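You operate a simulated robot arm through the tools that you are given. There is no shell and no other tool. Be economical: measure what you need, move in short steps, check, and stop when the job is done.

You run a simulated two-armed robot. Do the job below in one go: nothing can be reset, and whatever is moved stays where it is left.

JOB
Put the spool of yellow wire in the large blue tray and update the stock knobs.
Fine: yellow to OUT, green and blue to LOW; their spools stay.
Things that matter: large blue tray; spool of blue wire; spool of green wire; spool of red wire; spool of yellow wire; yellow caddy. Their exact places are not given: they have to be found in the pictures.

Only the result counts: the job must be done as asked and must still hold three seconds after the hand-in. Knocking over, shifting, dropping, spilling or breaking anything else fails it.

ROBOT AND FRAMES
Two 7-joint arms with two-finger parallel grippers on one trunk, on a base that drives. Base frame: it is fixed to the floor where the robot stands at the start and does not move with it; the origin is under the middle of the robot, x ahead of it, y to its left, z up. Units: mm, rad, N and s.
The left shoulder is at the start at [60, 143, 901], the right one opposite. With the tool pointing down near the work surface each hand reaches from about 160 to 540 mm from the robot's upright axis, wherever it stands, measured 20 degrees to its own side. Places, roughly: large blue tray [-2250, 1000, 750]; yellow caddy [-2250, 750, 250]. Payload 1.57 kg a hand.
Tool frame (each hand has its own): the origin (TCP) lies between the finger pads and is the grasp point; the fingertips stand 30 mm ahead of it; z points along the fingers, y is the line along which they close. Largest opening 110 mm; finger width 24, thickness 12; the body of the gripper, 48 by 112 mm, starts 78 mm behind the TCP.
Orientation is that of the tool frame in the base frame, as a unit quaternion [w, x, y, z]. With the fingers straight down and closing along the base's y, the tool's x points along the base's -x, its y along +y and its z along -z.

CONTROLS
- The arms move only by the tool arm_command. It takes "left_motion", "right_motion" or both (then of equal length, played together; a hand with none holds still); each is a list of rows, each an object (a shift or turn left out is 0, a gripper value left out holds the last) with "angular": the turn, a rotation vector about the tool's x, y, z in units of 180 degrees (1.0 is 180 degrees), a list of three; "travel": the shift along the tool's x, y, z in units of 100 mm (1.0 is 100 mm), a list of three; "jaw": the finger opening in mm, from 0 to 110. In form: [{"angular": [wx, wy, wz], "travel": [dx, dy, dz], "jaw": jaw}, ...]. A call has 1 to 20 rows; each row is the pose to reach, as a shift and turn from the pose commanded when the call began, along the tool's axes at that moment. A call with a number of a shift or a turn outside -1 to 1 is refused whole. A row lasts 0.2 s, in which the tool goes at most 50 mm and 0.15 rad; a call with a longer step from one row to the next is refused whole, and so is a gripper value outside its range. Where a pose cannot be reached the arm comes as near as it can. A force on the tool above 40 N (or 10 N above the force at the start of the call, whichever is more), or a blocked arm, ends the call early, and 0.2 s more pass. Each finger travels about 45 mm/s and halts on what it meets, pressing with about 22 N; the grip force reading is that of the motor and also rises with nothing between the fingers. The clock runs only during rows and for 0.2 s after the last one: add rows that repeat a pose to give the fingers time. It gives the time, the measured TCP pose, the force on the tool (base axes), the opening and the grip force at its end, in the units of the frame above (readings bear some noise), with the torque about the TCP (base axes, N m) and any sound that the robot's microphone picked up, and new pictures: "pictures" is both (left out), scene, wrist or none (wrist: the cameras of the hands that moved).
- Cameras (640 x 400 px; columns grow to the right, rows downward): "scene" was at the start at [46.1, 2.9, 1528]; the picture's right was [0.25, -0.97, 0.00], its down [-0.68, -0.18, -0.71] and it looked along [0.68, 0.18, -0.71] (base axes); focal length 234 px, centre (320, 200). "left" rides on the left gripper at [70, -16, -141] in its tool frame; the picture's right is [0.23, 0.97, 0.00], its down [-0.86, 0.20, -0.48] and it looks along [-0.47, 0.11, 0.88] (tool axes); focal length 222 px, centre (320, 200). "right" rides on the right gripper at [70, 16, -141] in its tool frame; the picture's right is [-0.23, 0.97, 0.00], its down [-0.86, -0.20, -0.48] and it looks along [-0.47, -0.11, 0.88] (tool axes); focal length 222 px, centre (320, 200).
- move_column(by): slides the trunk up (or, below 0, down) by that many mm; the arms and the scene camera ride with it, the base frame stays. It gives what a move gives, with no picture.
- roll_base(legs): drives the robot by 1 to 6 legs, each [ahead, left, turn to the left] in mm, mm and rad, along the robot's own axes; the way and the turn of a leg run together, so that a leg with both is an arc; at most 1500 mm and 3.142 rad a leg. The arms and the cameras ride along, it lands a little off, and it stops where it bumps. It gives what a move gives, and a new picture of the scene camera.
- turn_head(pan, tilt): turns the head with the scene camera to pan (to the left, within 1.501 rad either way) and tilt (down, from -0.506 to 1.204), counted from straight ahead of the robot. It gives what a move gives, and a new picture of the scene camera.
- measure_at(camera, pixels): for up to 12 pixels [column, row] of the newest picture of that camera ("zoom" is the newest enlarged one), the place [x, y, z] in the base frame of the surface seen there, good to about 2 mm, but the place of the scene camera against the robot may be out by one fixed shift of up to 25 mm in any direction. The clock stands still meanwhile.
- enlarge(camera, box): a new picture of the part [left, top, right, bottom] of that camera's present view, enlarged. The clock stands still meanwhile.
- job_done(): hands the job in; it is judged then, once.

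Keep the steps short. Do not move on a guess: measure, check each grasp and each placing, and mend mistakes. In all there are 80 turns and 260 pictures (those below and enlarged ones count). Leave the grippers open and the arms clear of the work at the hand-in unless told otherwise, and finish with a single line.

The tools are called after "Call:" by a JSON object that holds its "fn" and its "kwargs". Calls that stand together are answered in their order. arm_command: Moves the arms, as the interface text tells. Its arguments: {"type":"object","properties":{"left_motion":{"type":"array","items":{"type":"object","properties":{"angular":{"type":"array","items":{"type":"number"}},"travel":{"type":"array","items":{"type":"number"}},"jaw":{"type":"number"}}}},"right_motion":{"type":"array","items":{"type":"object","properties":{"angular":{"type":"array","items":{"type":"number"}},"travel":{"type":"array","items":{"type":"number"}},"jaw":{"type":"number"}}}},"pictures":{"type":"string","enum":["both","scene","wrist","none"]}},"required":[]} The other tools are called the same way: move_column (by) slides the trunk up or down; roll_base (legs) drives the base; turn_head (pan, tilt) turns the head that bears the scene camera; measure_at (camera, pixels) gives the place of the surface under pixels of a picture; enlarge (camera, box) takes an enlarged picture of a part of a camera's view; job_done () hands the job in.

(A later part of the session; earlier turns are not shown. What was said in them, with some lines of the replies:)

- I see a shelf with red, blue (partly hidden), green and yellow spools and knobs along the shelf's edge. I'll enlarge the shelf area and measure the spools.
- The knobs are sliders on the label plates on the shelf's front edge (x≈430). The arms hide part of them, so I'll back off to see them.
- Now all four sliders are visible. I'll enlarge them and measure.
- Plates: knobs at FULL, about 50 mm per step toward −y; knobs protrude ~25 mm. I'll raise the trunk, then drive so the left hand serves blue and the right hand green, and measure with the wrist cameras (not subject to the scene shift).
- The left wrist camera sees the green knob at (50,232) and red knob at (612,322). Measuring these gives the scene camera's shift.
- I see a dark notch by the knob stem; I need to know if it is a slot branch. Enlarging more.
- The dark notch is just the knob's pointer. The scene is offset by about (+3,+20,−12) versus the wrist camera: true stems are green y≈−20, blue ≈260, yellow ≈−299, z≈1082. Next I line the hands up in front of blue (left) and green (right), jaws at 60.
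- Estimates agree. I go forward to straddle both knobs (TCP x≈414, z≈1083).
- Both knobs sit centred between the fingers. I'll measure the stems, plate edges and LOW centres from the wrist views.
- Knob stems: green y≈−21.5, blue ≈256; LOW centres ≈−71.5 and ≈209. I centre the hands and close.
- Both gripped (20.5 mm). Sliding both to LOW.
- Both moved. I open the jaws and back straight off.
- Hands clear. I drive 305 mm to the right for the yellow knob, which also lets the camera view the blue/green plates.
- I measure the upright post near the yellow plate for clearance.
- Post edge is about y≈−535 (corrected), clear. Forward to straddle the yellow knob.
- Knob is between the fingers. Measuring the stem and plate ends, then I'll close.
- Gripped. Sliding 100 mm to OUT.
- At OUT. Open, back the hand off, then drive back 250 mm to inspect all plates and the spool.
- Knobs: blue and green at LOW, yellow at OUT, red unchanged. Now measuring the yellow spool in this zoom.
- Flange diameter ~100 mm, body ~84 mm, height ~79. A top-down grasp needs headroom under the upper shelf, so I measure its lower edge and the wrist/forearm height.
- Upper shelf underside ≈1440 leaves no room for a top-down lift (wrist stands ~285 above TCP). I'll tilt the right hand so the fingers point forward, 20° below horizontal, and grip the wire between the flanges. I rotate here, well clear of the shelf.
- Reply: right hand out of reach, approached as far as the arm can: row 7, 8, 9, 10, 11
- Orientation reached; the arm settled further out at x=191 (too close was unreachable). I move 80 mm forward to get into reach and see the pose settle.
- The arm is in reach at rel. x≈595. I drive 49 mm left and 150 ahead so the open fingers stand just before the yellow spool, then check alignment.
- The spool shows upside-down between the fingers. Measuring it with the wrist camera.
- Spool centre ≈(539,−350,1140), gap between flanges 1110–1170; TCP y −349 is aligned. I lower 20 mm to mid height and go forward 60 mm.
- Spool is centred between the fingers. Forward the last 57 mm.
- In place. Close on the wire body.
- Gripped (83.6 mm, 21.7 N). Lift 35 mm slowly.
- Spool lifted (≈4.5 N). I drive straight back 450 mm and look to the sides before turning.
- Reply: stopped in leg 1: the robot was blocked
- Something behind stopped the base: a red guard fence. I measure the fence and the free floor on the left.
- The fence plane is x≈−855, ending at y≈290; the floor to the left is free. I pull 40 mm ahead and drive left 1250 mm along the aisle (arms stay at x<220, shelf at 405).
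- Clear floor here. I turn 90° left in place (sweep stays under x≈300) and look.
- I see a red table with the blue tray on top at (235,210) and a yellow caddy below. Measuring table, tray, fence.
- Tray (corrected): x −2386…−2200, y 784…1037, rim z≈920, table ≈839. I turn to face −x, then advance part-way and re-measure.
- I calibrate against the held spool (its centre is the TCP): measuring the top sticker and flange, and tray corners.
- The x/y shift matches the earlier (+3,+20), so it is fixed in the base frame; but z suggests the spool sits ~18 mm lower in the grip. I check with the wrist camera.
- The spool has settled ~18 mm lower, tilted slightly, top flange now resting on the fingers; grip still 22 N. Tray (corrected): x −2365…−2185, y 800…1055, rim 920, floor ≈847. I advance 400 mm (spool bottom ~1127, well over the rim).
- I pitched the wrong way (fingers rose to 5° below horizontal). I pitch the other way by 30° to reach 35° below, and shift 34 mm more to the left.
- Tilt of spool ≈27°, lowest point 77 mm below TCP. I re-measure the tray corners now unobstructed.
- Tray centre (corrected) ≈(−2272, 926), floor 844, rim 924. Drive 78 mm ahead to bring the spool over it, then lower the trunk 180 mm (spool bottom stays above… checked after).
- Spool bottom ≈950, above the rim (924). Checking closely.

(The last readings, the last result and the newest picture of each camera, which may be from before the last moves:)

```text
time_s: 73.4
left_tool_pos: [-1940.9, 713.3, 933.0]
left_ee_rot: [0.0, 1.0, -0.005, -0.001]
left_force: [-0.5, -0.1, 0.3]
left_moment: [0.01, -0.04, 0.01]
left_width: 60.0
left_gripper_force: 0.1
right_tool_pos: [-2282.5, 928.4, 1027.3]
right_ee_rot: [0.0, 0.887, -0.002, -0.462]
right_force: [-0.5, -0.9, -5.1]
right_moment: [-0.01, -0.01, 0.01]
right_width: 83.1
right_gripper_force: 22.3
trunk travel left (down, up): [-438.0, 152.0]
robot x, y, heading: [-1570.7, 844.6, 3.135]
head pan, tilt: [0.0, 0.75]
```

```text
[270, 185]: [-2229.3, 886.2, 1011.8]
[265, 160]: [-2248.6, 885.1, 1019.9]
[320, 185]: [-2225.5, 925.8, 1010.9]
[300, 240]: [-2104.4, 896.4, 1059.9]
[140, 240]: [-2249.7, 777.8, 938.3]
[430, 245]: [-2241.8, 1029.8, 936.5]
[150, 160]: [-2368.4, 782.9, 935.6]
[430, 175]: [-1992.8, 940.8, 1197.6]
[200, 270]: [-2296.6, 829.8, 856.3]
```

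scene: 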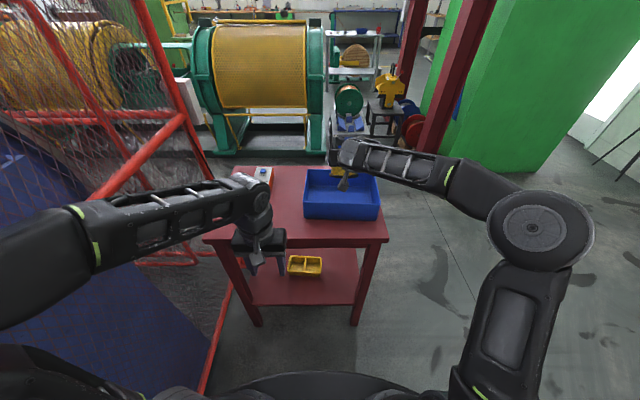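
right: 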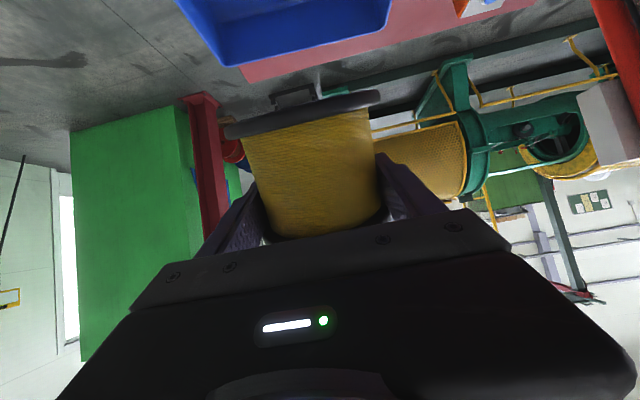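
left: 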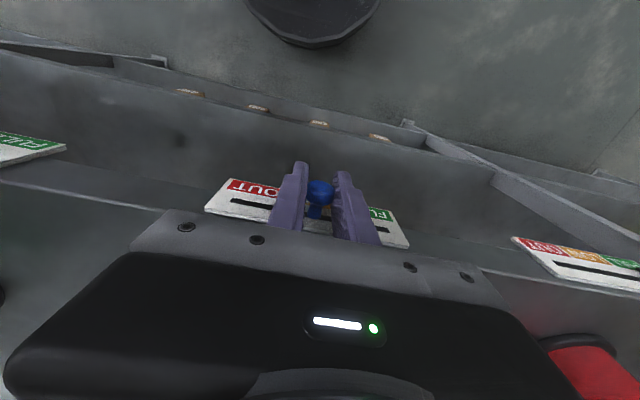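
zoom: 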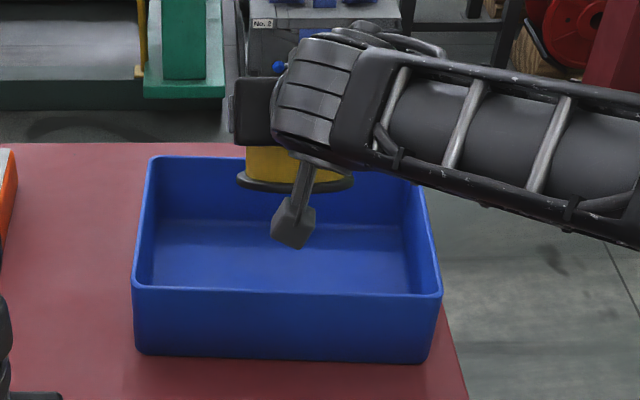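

Position agrees. Lower 92 mm (predicted contact at ~103).

Call:
{"fn": "arm_command", "kwargs": {"right_motion": [{"travel": [0.13, 0, 0.092]}, {"travel": [0.26, 0, 0.184]}, {"travel": [0.39, 0, 0.276]}, {"travel": [0.52, 0, 0.367]}, {"travel": [0.65, 0, 0.457]}, {"travel": [0.755, 0, 0.528]}, {"travel": [0.755, 0, 0.528]}], "pictures": "both"}}

Call:
{"fn": "enlarge", "kwargs": {"camera": "scene", "box": [270, 130, 430, 230]}}

```text
time_s: 75.0
left_tool_pos: [-1940.8, 713.5, 932.7]
left_ee_rot: [0.001, 1.0, -0.004, 0.0]
left_force: [-0.6, 0.0, 0.7]
left_moment: [-0.01, 0.01, 0.0]
left_width: 60.3
left_gripper_force: 0.0
right_tool_pos: [-2282.4, 929.4, 935.6]
right_ee_rot: [-0.001, 0.887, -0.002, -0.462]
right_force: [0.2, 0.4, -5.0]
right_moment: [0.0, -0.01, 0.0]
right_width: 83.2
right_gripper_force: 22.0
trunk travel left (down, up): [-438.0, 152.0]
robot x, y, heading: [-1572.9, 843.0, 3.141]
head pan, tilt: [0.0, 0.75]
```

scene: 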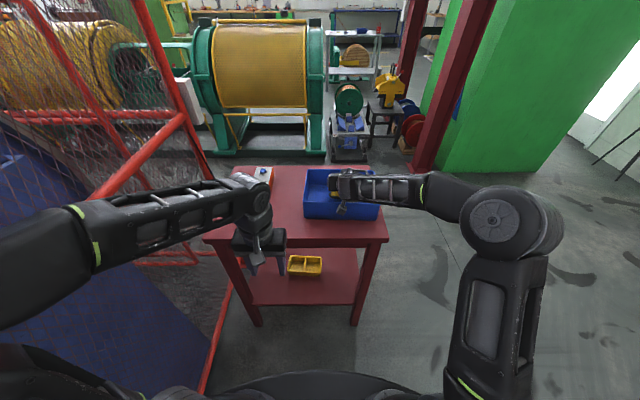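
right: 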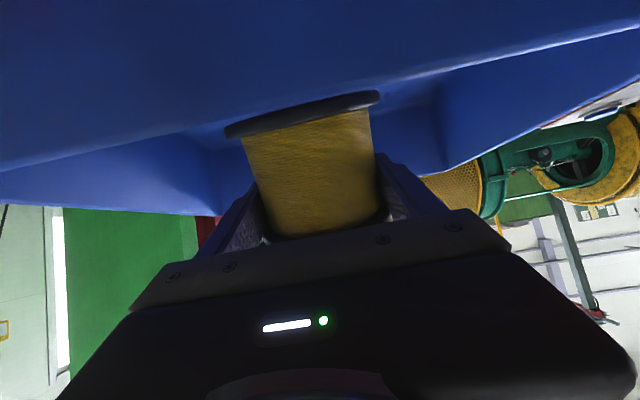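

```text
4.00 times, centred on (350, 180) of scene
```

zoom: 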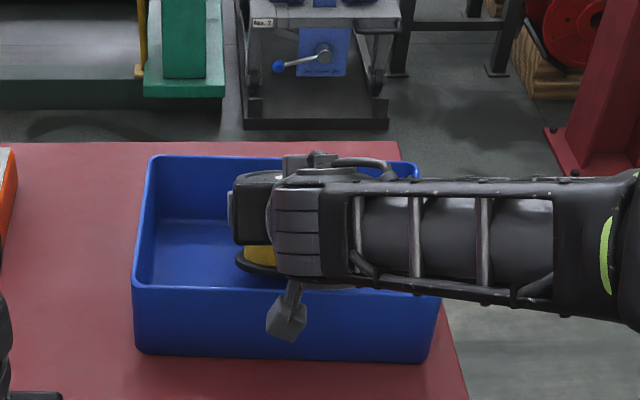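

The forearm passes over the tray's right wall; I check its height before going lower.

Call:
{"fn": "measure_at", "kwargs": {"camera": "zoom", "pixels": [[350, 290], [400, 285], [440, 288], [500, 300], [560, 312], [440, 180], [285, 320], [255, 270], [325, 278]]}}

```text
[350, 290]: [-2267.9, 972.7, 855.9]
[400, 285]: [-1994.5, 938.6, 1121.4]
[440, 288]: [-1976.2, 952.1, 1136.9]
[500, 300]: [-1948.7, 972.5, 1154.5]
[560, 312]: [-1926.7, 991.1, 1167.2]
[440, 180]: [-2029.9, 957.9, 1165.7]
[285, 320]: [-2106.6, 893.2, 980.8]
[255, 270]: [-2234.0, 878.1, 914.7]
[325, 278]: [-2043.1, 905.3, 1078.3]
```

Forearm is at z>1110, clear. Final lowering in 3 mm rows.

Call:
{"fn": "arm_command", "kwargs": {"right_motion": [{"travel": [0.025, 0, 0.017]}, {"travel": [0.049, 0, 0.034]}, {"travel": [0.074, 0, 0.052]}, {"travel": [0.09, 0, 0.063]}, {"travel": [0.09, 0, 0.063]}], "pictures": "none"}}

```text
time_s: 76.2
left_tool_pos: [-1941.2, 713.3, 934.3]
left_ee_rot: [-0.001, 1.0, -0.005, 0.0]
left_force: [0.4, 0.1, 0.2]
left_moment: [0.0, 0.03, 0.01]
left_width: 60.0
left_gripper_force: 0.0
right_tool_pos: [-2283.7, 928.6, 923.1]
right_ee_rot: [-0.001, 0.887, -0.002, -0.462]
right_force: [0.6, 0.0, -5.3]
right_moment: [-0.01, 0.0, 0.01]
right_width: 83.4
right_gripper_force: 21.7
trunk travel left (down, up): [-438.0, 152.0]
robot x, y, heading: [-1572.0, 839.6, 3.135]
head pan, tilt: [0.0, 0.75]
```

No contact yet (force still −5.3 N). Another 8 mm in 2 mm rows.

Call:
{"fn": "arm_command", "kwargs": {"right_motion": [{"travel": [0.016, 0, 0.011]}, {"travel": [0.033, 0, 0.023]}, {"travel": [0.049, 0, 0.034]}, {"travel": [0.066, 0, 0.046]}, {"travel": [0.066, 0, 0.046]}], "pictures": "wrist"}}

Call:
{"fn": "measure_at", "kwargs": {"camera": "right", "pixels": [[300, 105], [310, 170], [310, 200], [200, 120], [420, 110], [300, 60], [300, 20]]}}

```text
time_s: 77.4
left_tool_pos: [-1940.6, 713.1, 934.2]
left_ee_rot: [0.0, 1.0, -0.004, -0.001]
left_force: [0.5, -0.3, -1.1]
left_moment: [0.02, 0.01, -0.02]
left_width: 60.0
left_gripper_force: 0.0
right_tool_pos: [-2283.1, 928.5, 917.9]
right_ee_rot: [-0.002, 0.886, -0.004, -0.463]
right_force: [2.6, 3.1, 12.5]
right_moment: [0.08, 0.29, -0.08]
right_width: 83.4
right_gripper_force: 22.1
trunk travel left (down, up): [-438.0, 152.0]
robot x, y, heading: [-1569.0, 840.6, 3.135]
head pan, tilt: [0.0, 0.75]
```

right: 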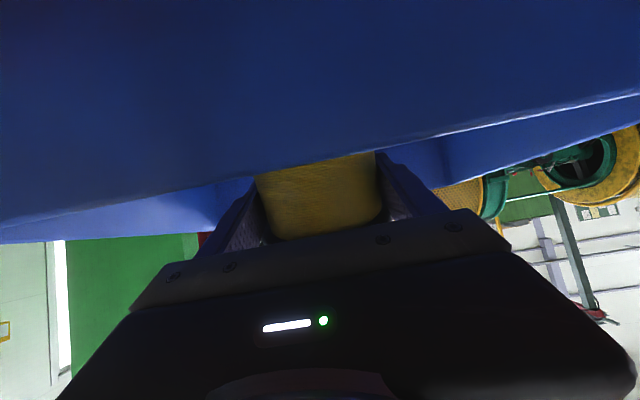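

```text
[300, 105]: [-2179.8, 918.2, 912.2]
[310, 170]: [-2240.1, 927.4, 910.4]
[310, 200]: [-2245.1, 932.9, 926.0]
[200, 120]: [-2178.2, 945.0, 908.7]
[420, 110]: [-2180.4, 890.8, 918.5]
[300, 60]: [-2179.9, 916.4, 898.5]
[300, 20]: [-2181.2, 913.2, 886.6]
```

Contact (force up to +12.5 N) at the expected height. I open gradually so the spool settles upright.

Call:
{"fn": "arm_command", "kwargs": {"right_motion": [{"travel": [-0.016, 0, -0.011], "jaw": 83}, {"travel": [-0.016, 0, -0.011], "jaw": 85}, {"travel": [-0.016, 0, -0.011], "jaw": 87}, {"travel": [-0.016, 0, -0.011], "jaw": 92}, {"travel": [-0.016, 0, -0.011], "jaw": 100}, {"travel": [-0.016, 0, -0.011], "jaw": 110}, {"travel": [-0.016, 0, -0.011], "jaw": 110}], "pictures": "both"}}

Call:
{"fn": "enlarge", "kwargs": {"camera": "scene", "box": [270, 130, 430, 230]}}

```text
time_s: 79.0
left_tool_pos: [-1940.5, 714.9, 934.0]
left_ee_rot: [0.0, 1.0, -0.004, 0.0]
left_force: [-0.1, -0.8, -0.5]
left_moment: [-0.01, 0.0, 0.01]
left_width: 60.1
left_gripper_force: 0.0
right_tool_pos: [-2284.0, 929.0, 917.3]
right_ee_rot: [-0.002, 0.887, -0.003, -0.462]
right_force: [-0.2, -0.1, -0.7]
right_moment: [-0.02, 0.02, -0.01]
right_width: 109.8
right_gripper_force: 0.0
trunk travel left (down, up): [-438.0, 152.0]
robot x, y, heading: [-1570.5, 845.4, 3.131]
head pan, tilt: [0.0, 0.75]
```

scene: 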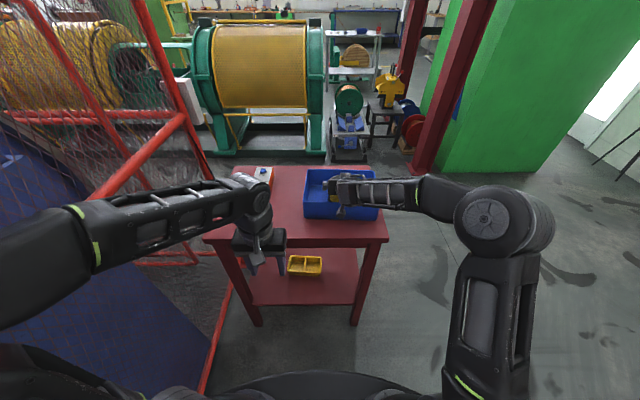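
right: 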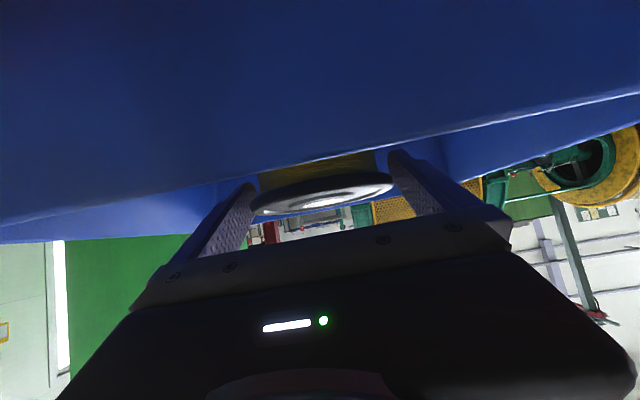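

```text
4.00 times, centred on (350, 180) of scene
```

zoom: 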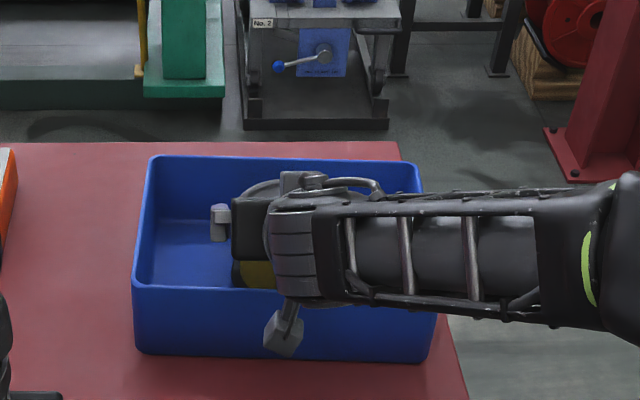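

The spool stands upright between the fingers. I check its lateral clearance before withdrawing.

Call:
{"fn": "measure_at", "kwargs": {"camera": "right", "pixels": [[256, 206], [390, 184], [320, 203], [325, 180], [345, 176]]}}

Call:
{"fn": "enlarge", "kwargs": {"camera": "right", "box": [200, 130, 440, 280]}}

```text
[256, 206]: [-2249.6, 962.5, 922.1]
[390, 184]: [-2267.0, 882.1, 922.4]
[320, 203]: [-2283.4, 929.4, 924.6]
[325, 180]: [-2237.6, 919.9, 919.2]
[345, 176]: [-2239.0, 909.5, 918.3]
```

```text
2.67 times, centred on (320, 205) of right
```

zoom: 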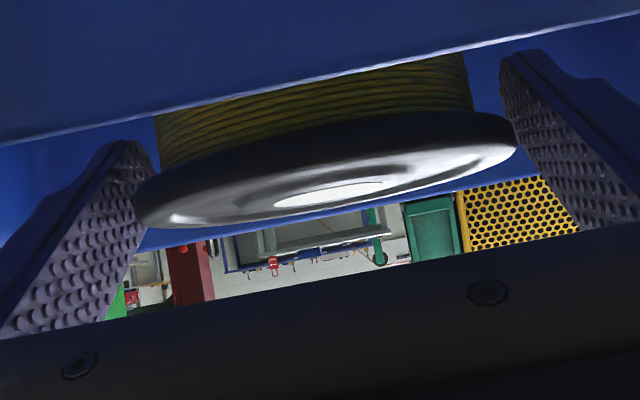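

Spool centred (y≈928) with ~5 mm each side. Raise the hand straight up 100 mm.

Call:
{"fn": "arm_command", "kwargs": {"right_motion": [{"travel": [-0.1, 0, -0.07]}, {"travel": [-0.25, 0, -0.175]}, {"travel": [-0.45, 0, -0.315]}, {"travel": [-0.65, 0, -0.455]}, {"travel": [-0.819, 0, -0.574]}, {"travel": [-0.819, 0, -0.574]}], "pictures": "both"}}

```text
time_s: 80.4
left_tool_pos: [-1941.0, 713.4, 934.1]
left_ee_rot: [0.0, 1.0, -0.005, 0.0]
left_force: [0.2, -0.2, -0.6]
left_moment: [0.02, 0.03, 0.0]
left_width: 60.0
left_gripper_force: 0.0
right_tool_pos: [-2281.1, 927.8, 1017.8]
right_ee_rot: [-0.002, 0.887, -0.003, -0.461]
right_force: [0.0, 0.3, -0.1]
right_moment: [-0.03, 0.0, 0.0]
right_width: 110.3
right_gripper_force: 0.0
trunk travel left (down, up): [-438.0, 152.0]
robot x, y, heading: [-1568.6, 840.0, 3.138]
head pan, tilt: [0.0, 0.75]
```

scene: 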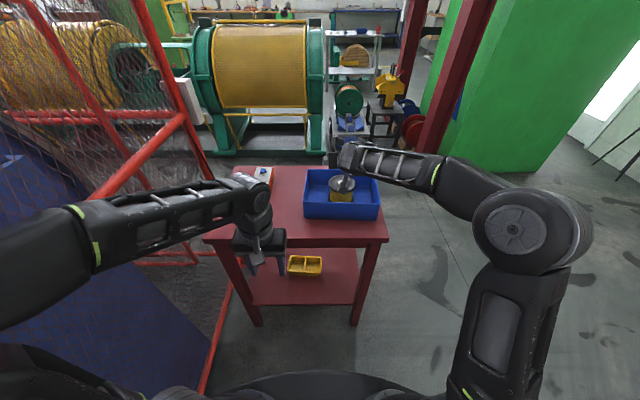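
right: 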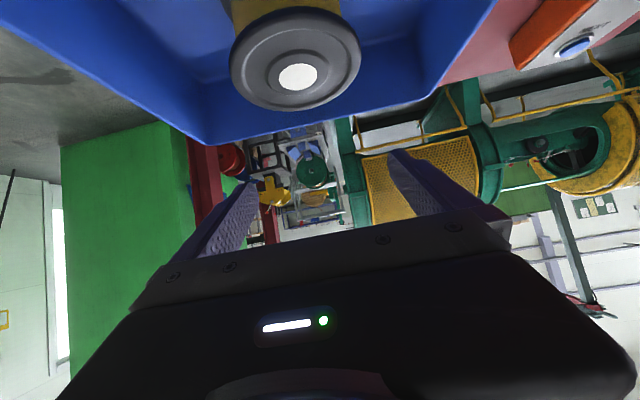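

The spool stands upright in the tray. I back the base off 350 mm and check.

Call:
{"fn": "roll_base", "kwargs": {"legs": [[-350, 0, 0]]}}

Call:
{"fn": "enlarge", "kwargs": {"camera": "scene", "box": [220, 100, 420, 225]}}

```text
time_s: 82.7
left_tool_pos: [-1588.5, 711.5, 933.0]
left_ee_rot: [-0.001, 1.0, -0.004, -0.001]
left_force: [-0.4, 0.2, -0.5]
left_moment: [0.0, 0.03, 0.01]
left_width: 59.9
left_gripper_force: 0.1
right_tool_pos: [-1930.2, 923.0, 1017.8]
right_ee_rot: [-0.001, 0.887, -0.003, -0.462]
right_force: [0.1, -0.5, -0.7]
right_moment: [-0.03, -0.03, 0.01]
right_width: 110.2
right_gripper_force: 0.1
trunk travel left (down, up): [-438.0, 152.0]
robot x, y, heading: [-1219.2, 836.7, 3.139]
head pan, tilt: [0.0, 0.75]
```

scene: 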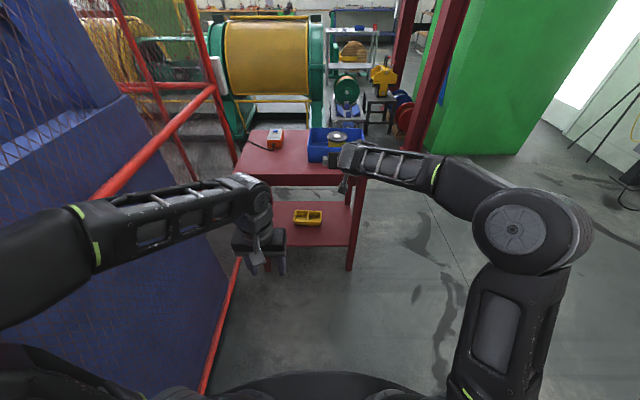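

```text
3.20 times, centred on (320, 162) of scene
```

zoom: 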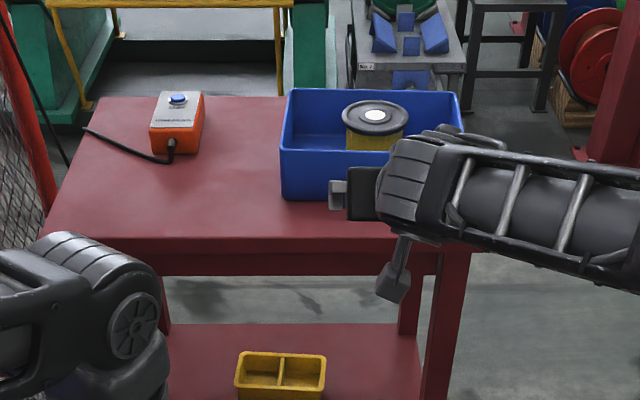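

The spool sits in the tray, the tray and caddy haven't moved, and the knobs were confirmed earlier. I open the left gripper fully, then hand in.

Call:
{"fn": "arm_command", "kwargs": {"left_motion": [{"jaw": 110}, {"jaw": 110}, {"jaw": 110}, {"jaw": 110}], "pictures": "none"}}

Call:
{"fn": "job_done", "kwargs": {}}

```text
time_s: 83.7
left_tool_pos: [-1588.3, 710.5, 933.7]
left_ee_rot: [0.0, 1.0, -0.002, 0.0]
left_force: [-0.9, 0.4, -0.3]
left_moment: [-0.01, -0.05, -0.01]
left_width: 109.8
left_gripper_force: 0.1
right_tool_pos: [-1930.4, 923.7, 1017.4]
right_ee_rot: [-0.001, 0.887, -0.002, -0.462]
right_force: [0.1, 0.0, -0.1]
right_moment: [-0.01, -0.03, 0.01]
right_width: 110.1
right_gripper_force: 0.1
trunk travel left (down, up): [-438.0, 152.0]
robot x, y, heading: [-1216.4, 838.6, 3.141]
head pan, tilt: [0.0, 0.75]
```

```text
The job is handed in.
```

The yellow spool stands upright in the large blue tray, the yellow knob is at OUT, the green and blue knobs are at LOW with their spools left in place, and the only bump was the base backing into the red guard fence once, with no visible effect.
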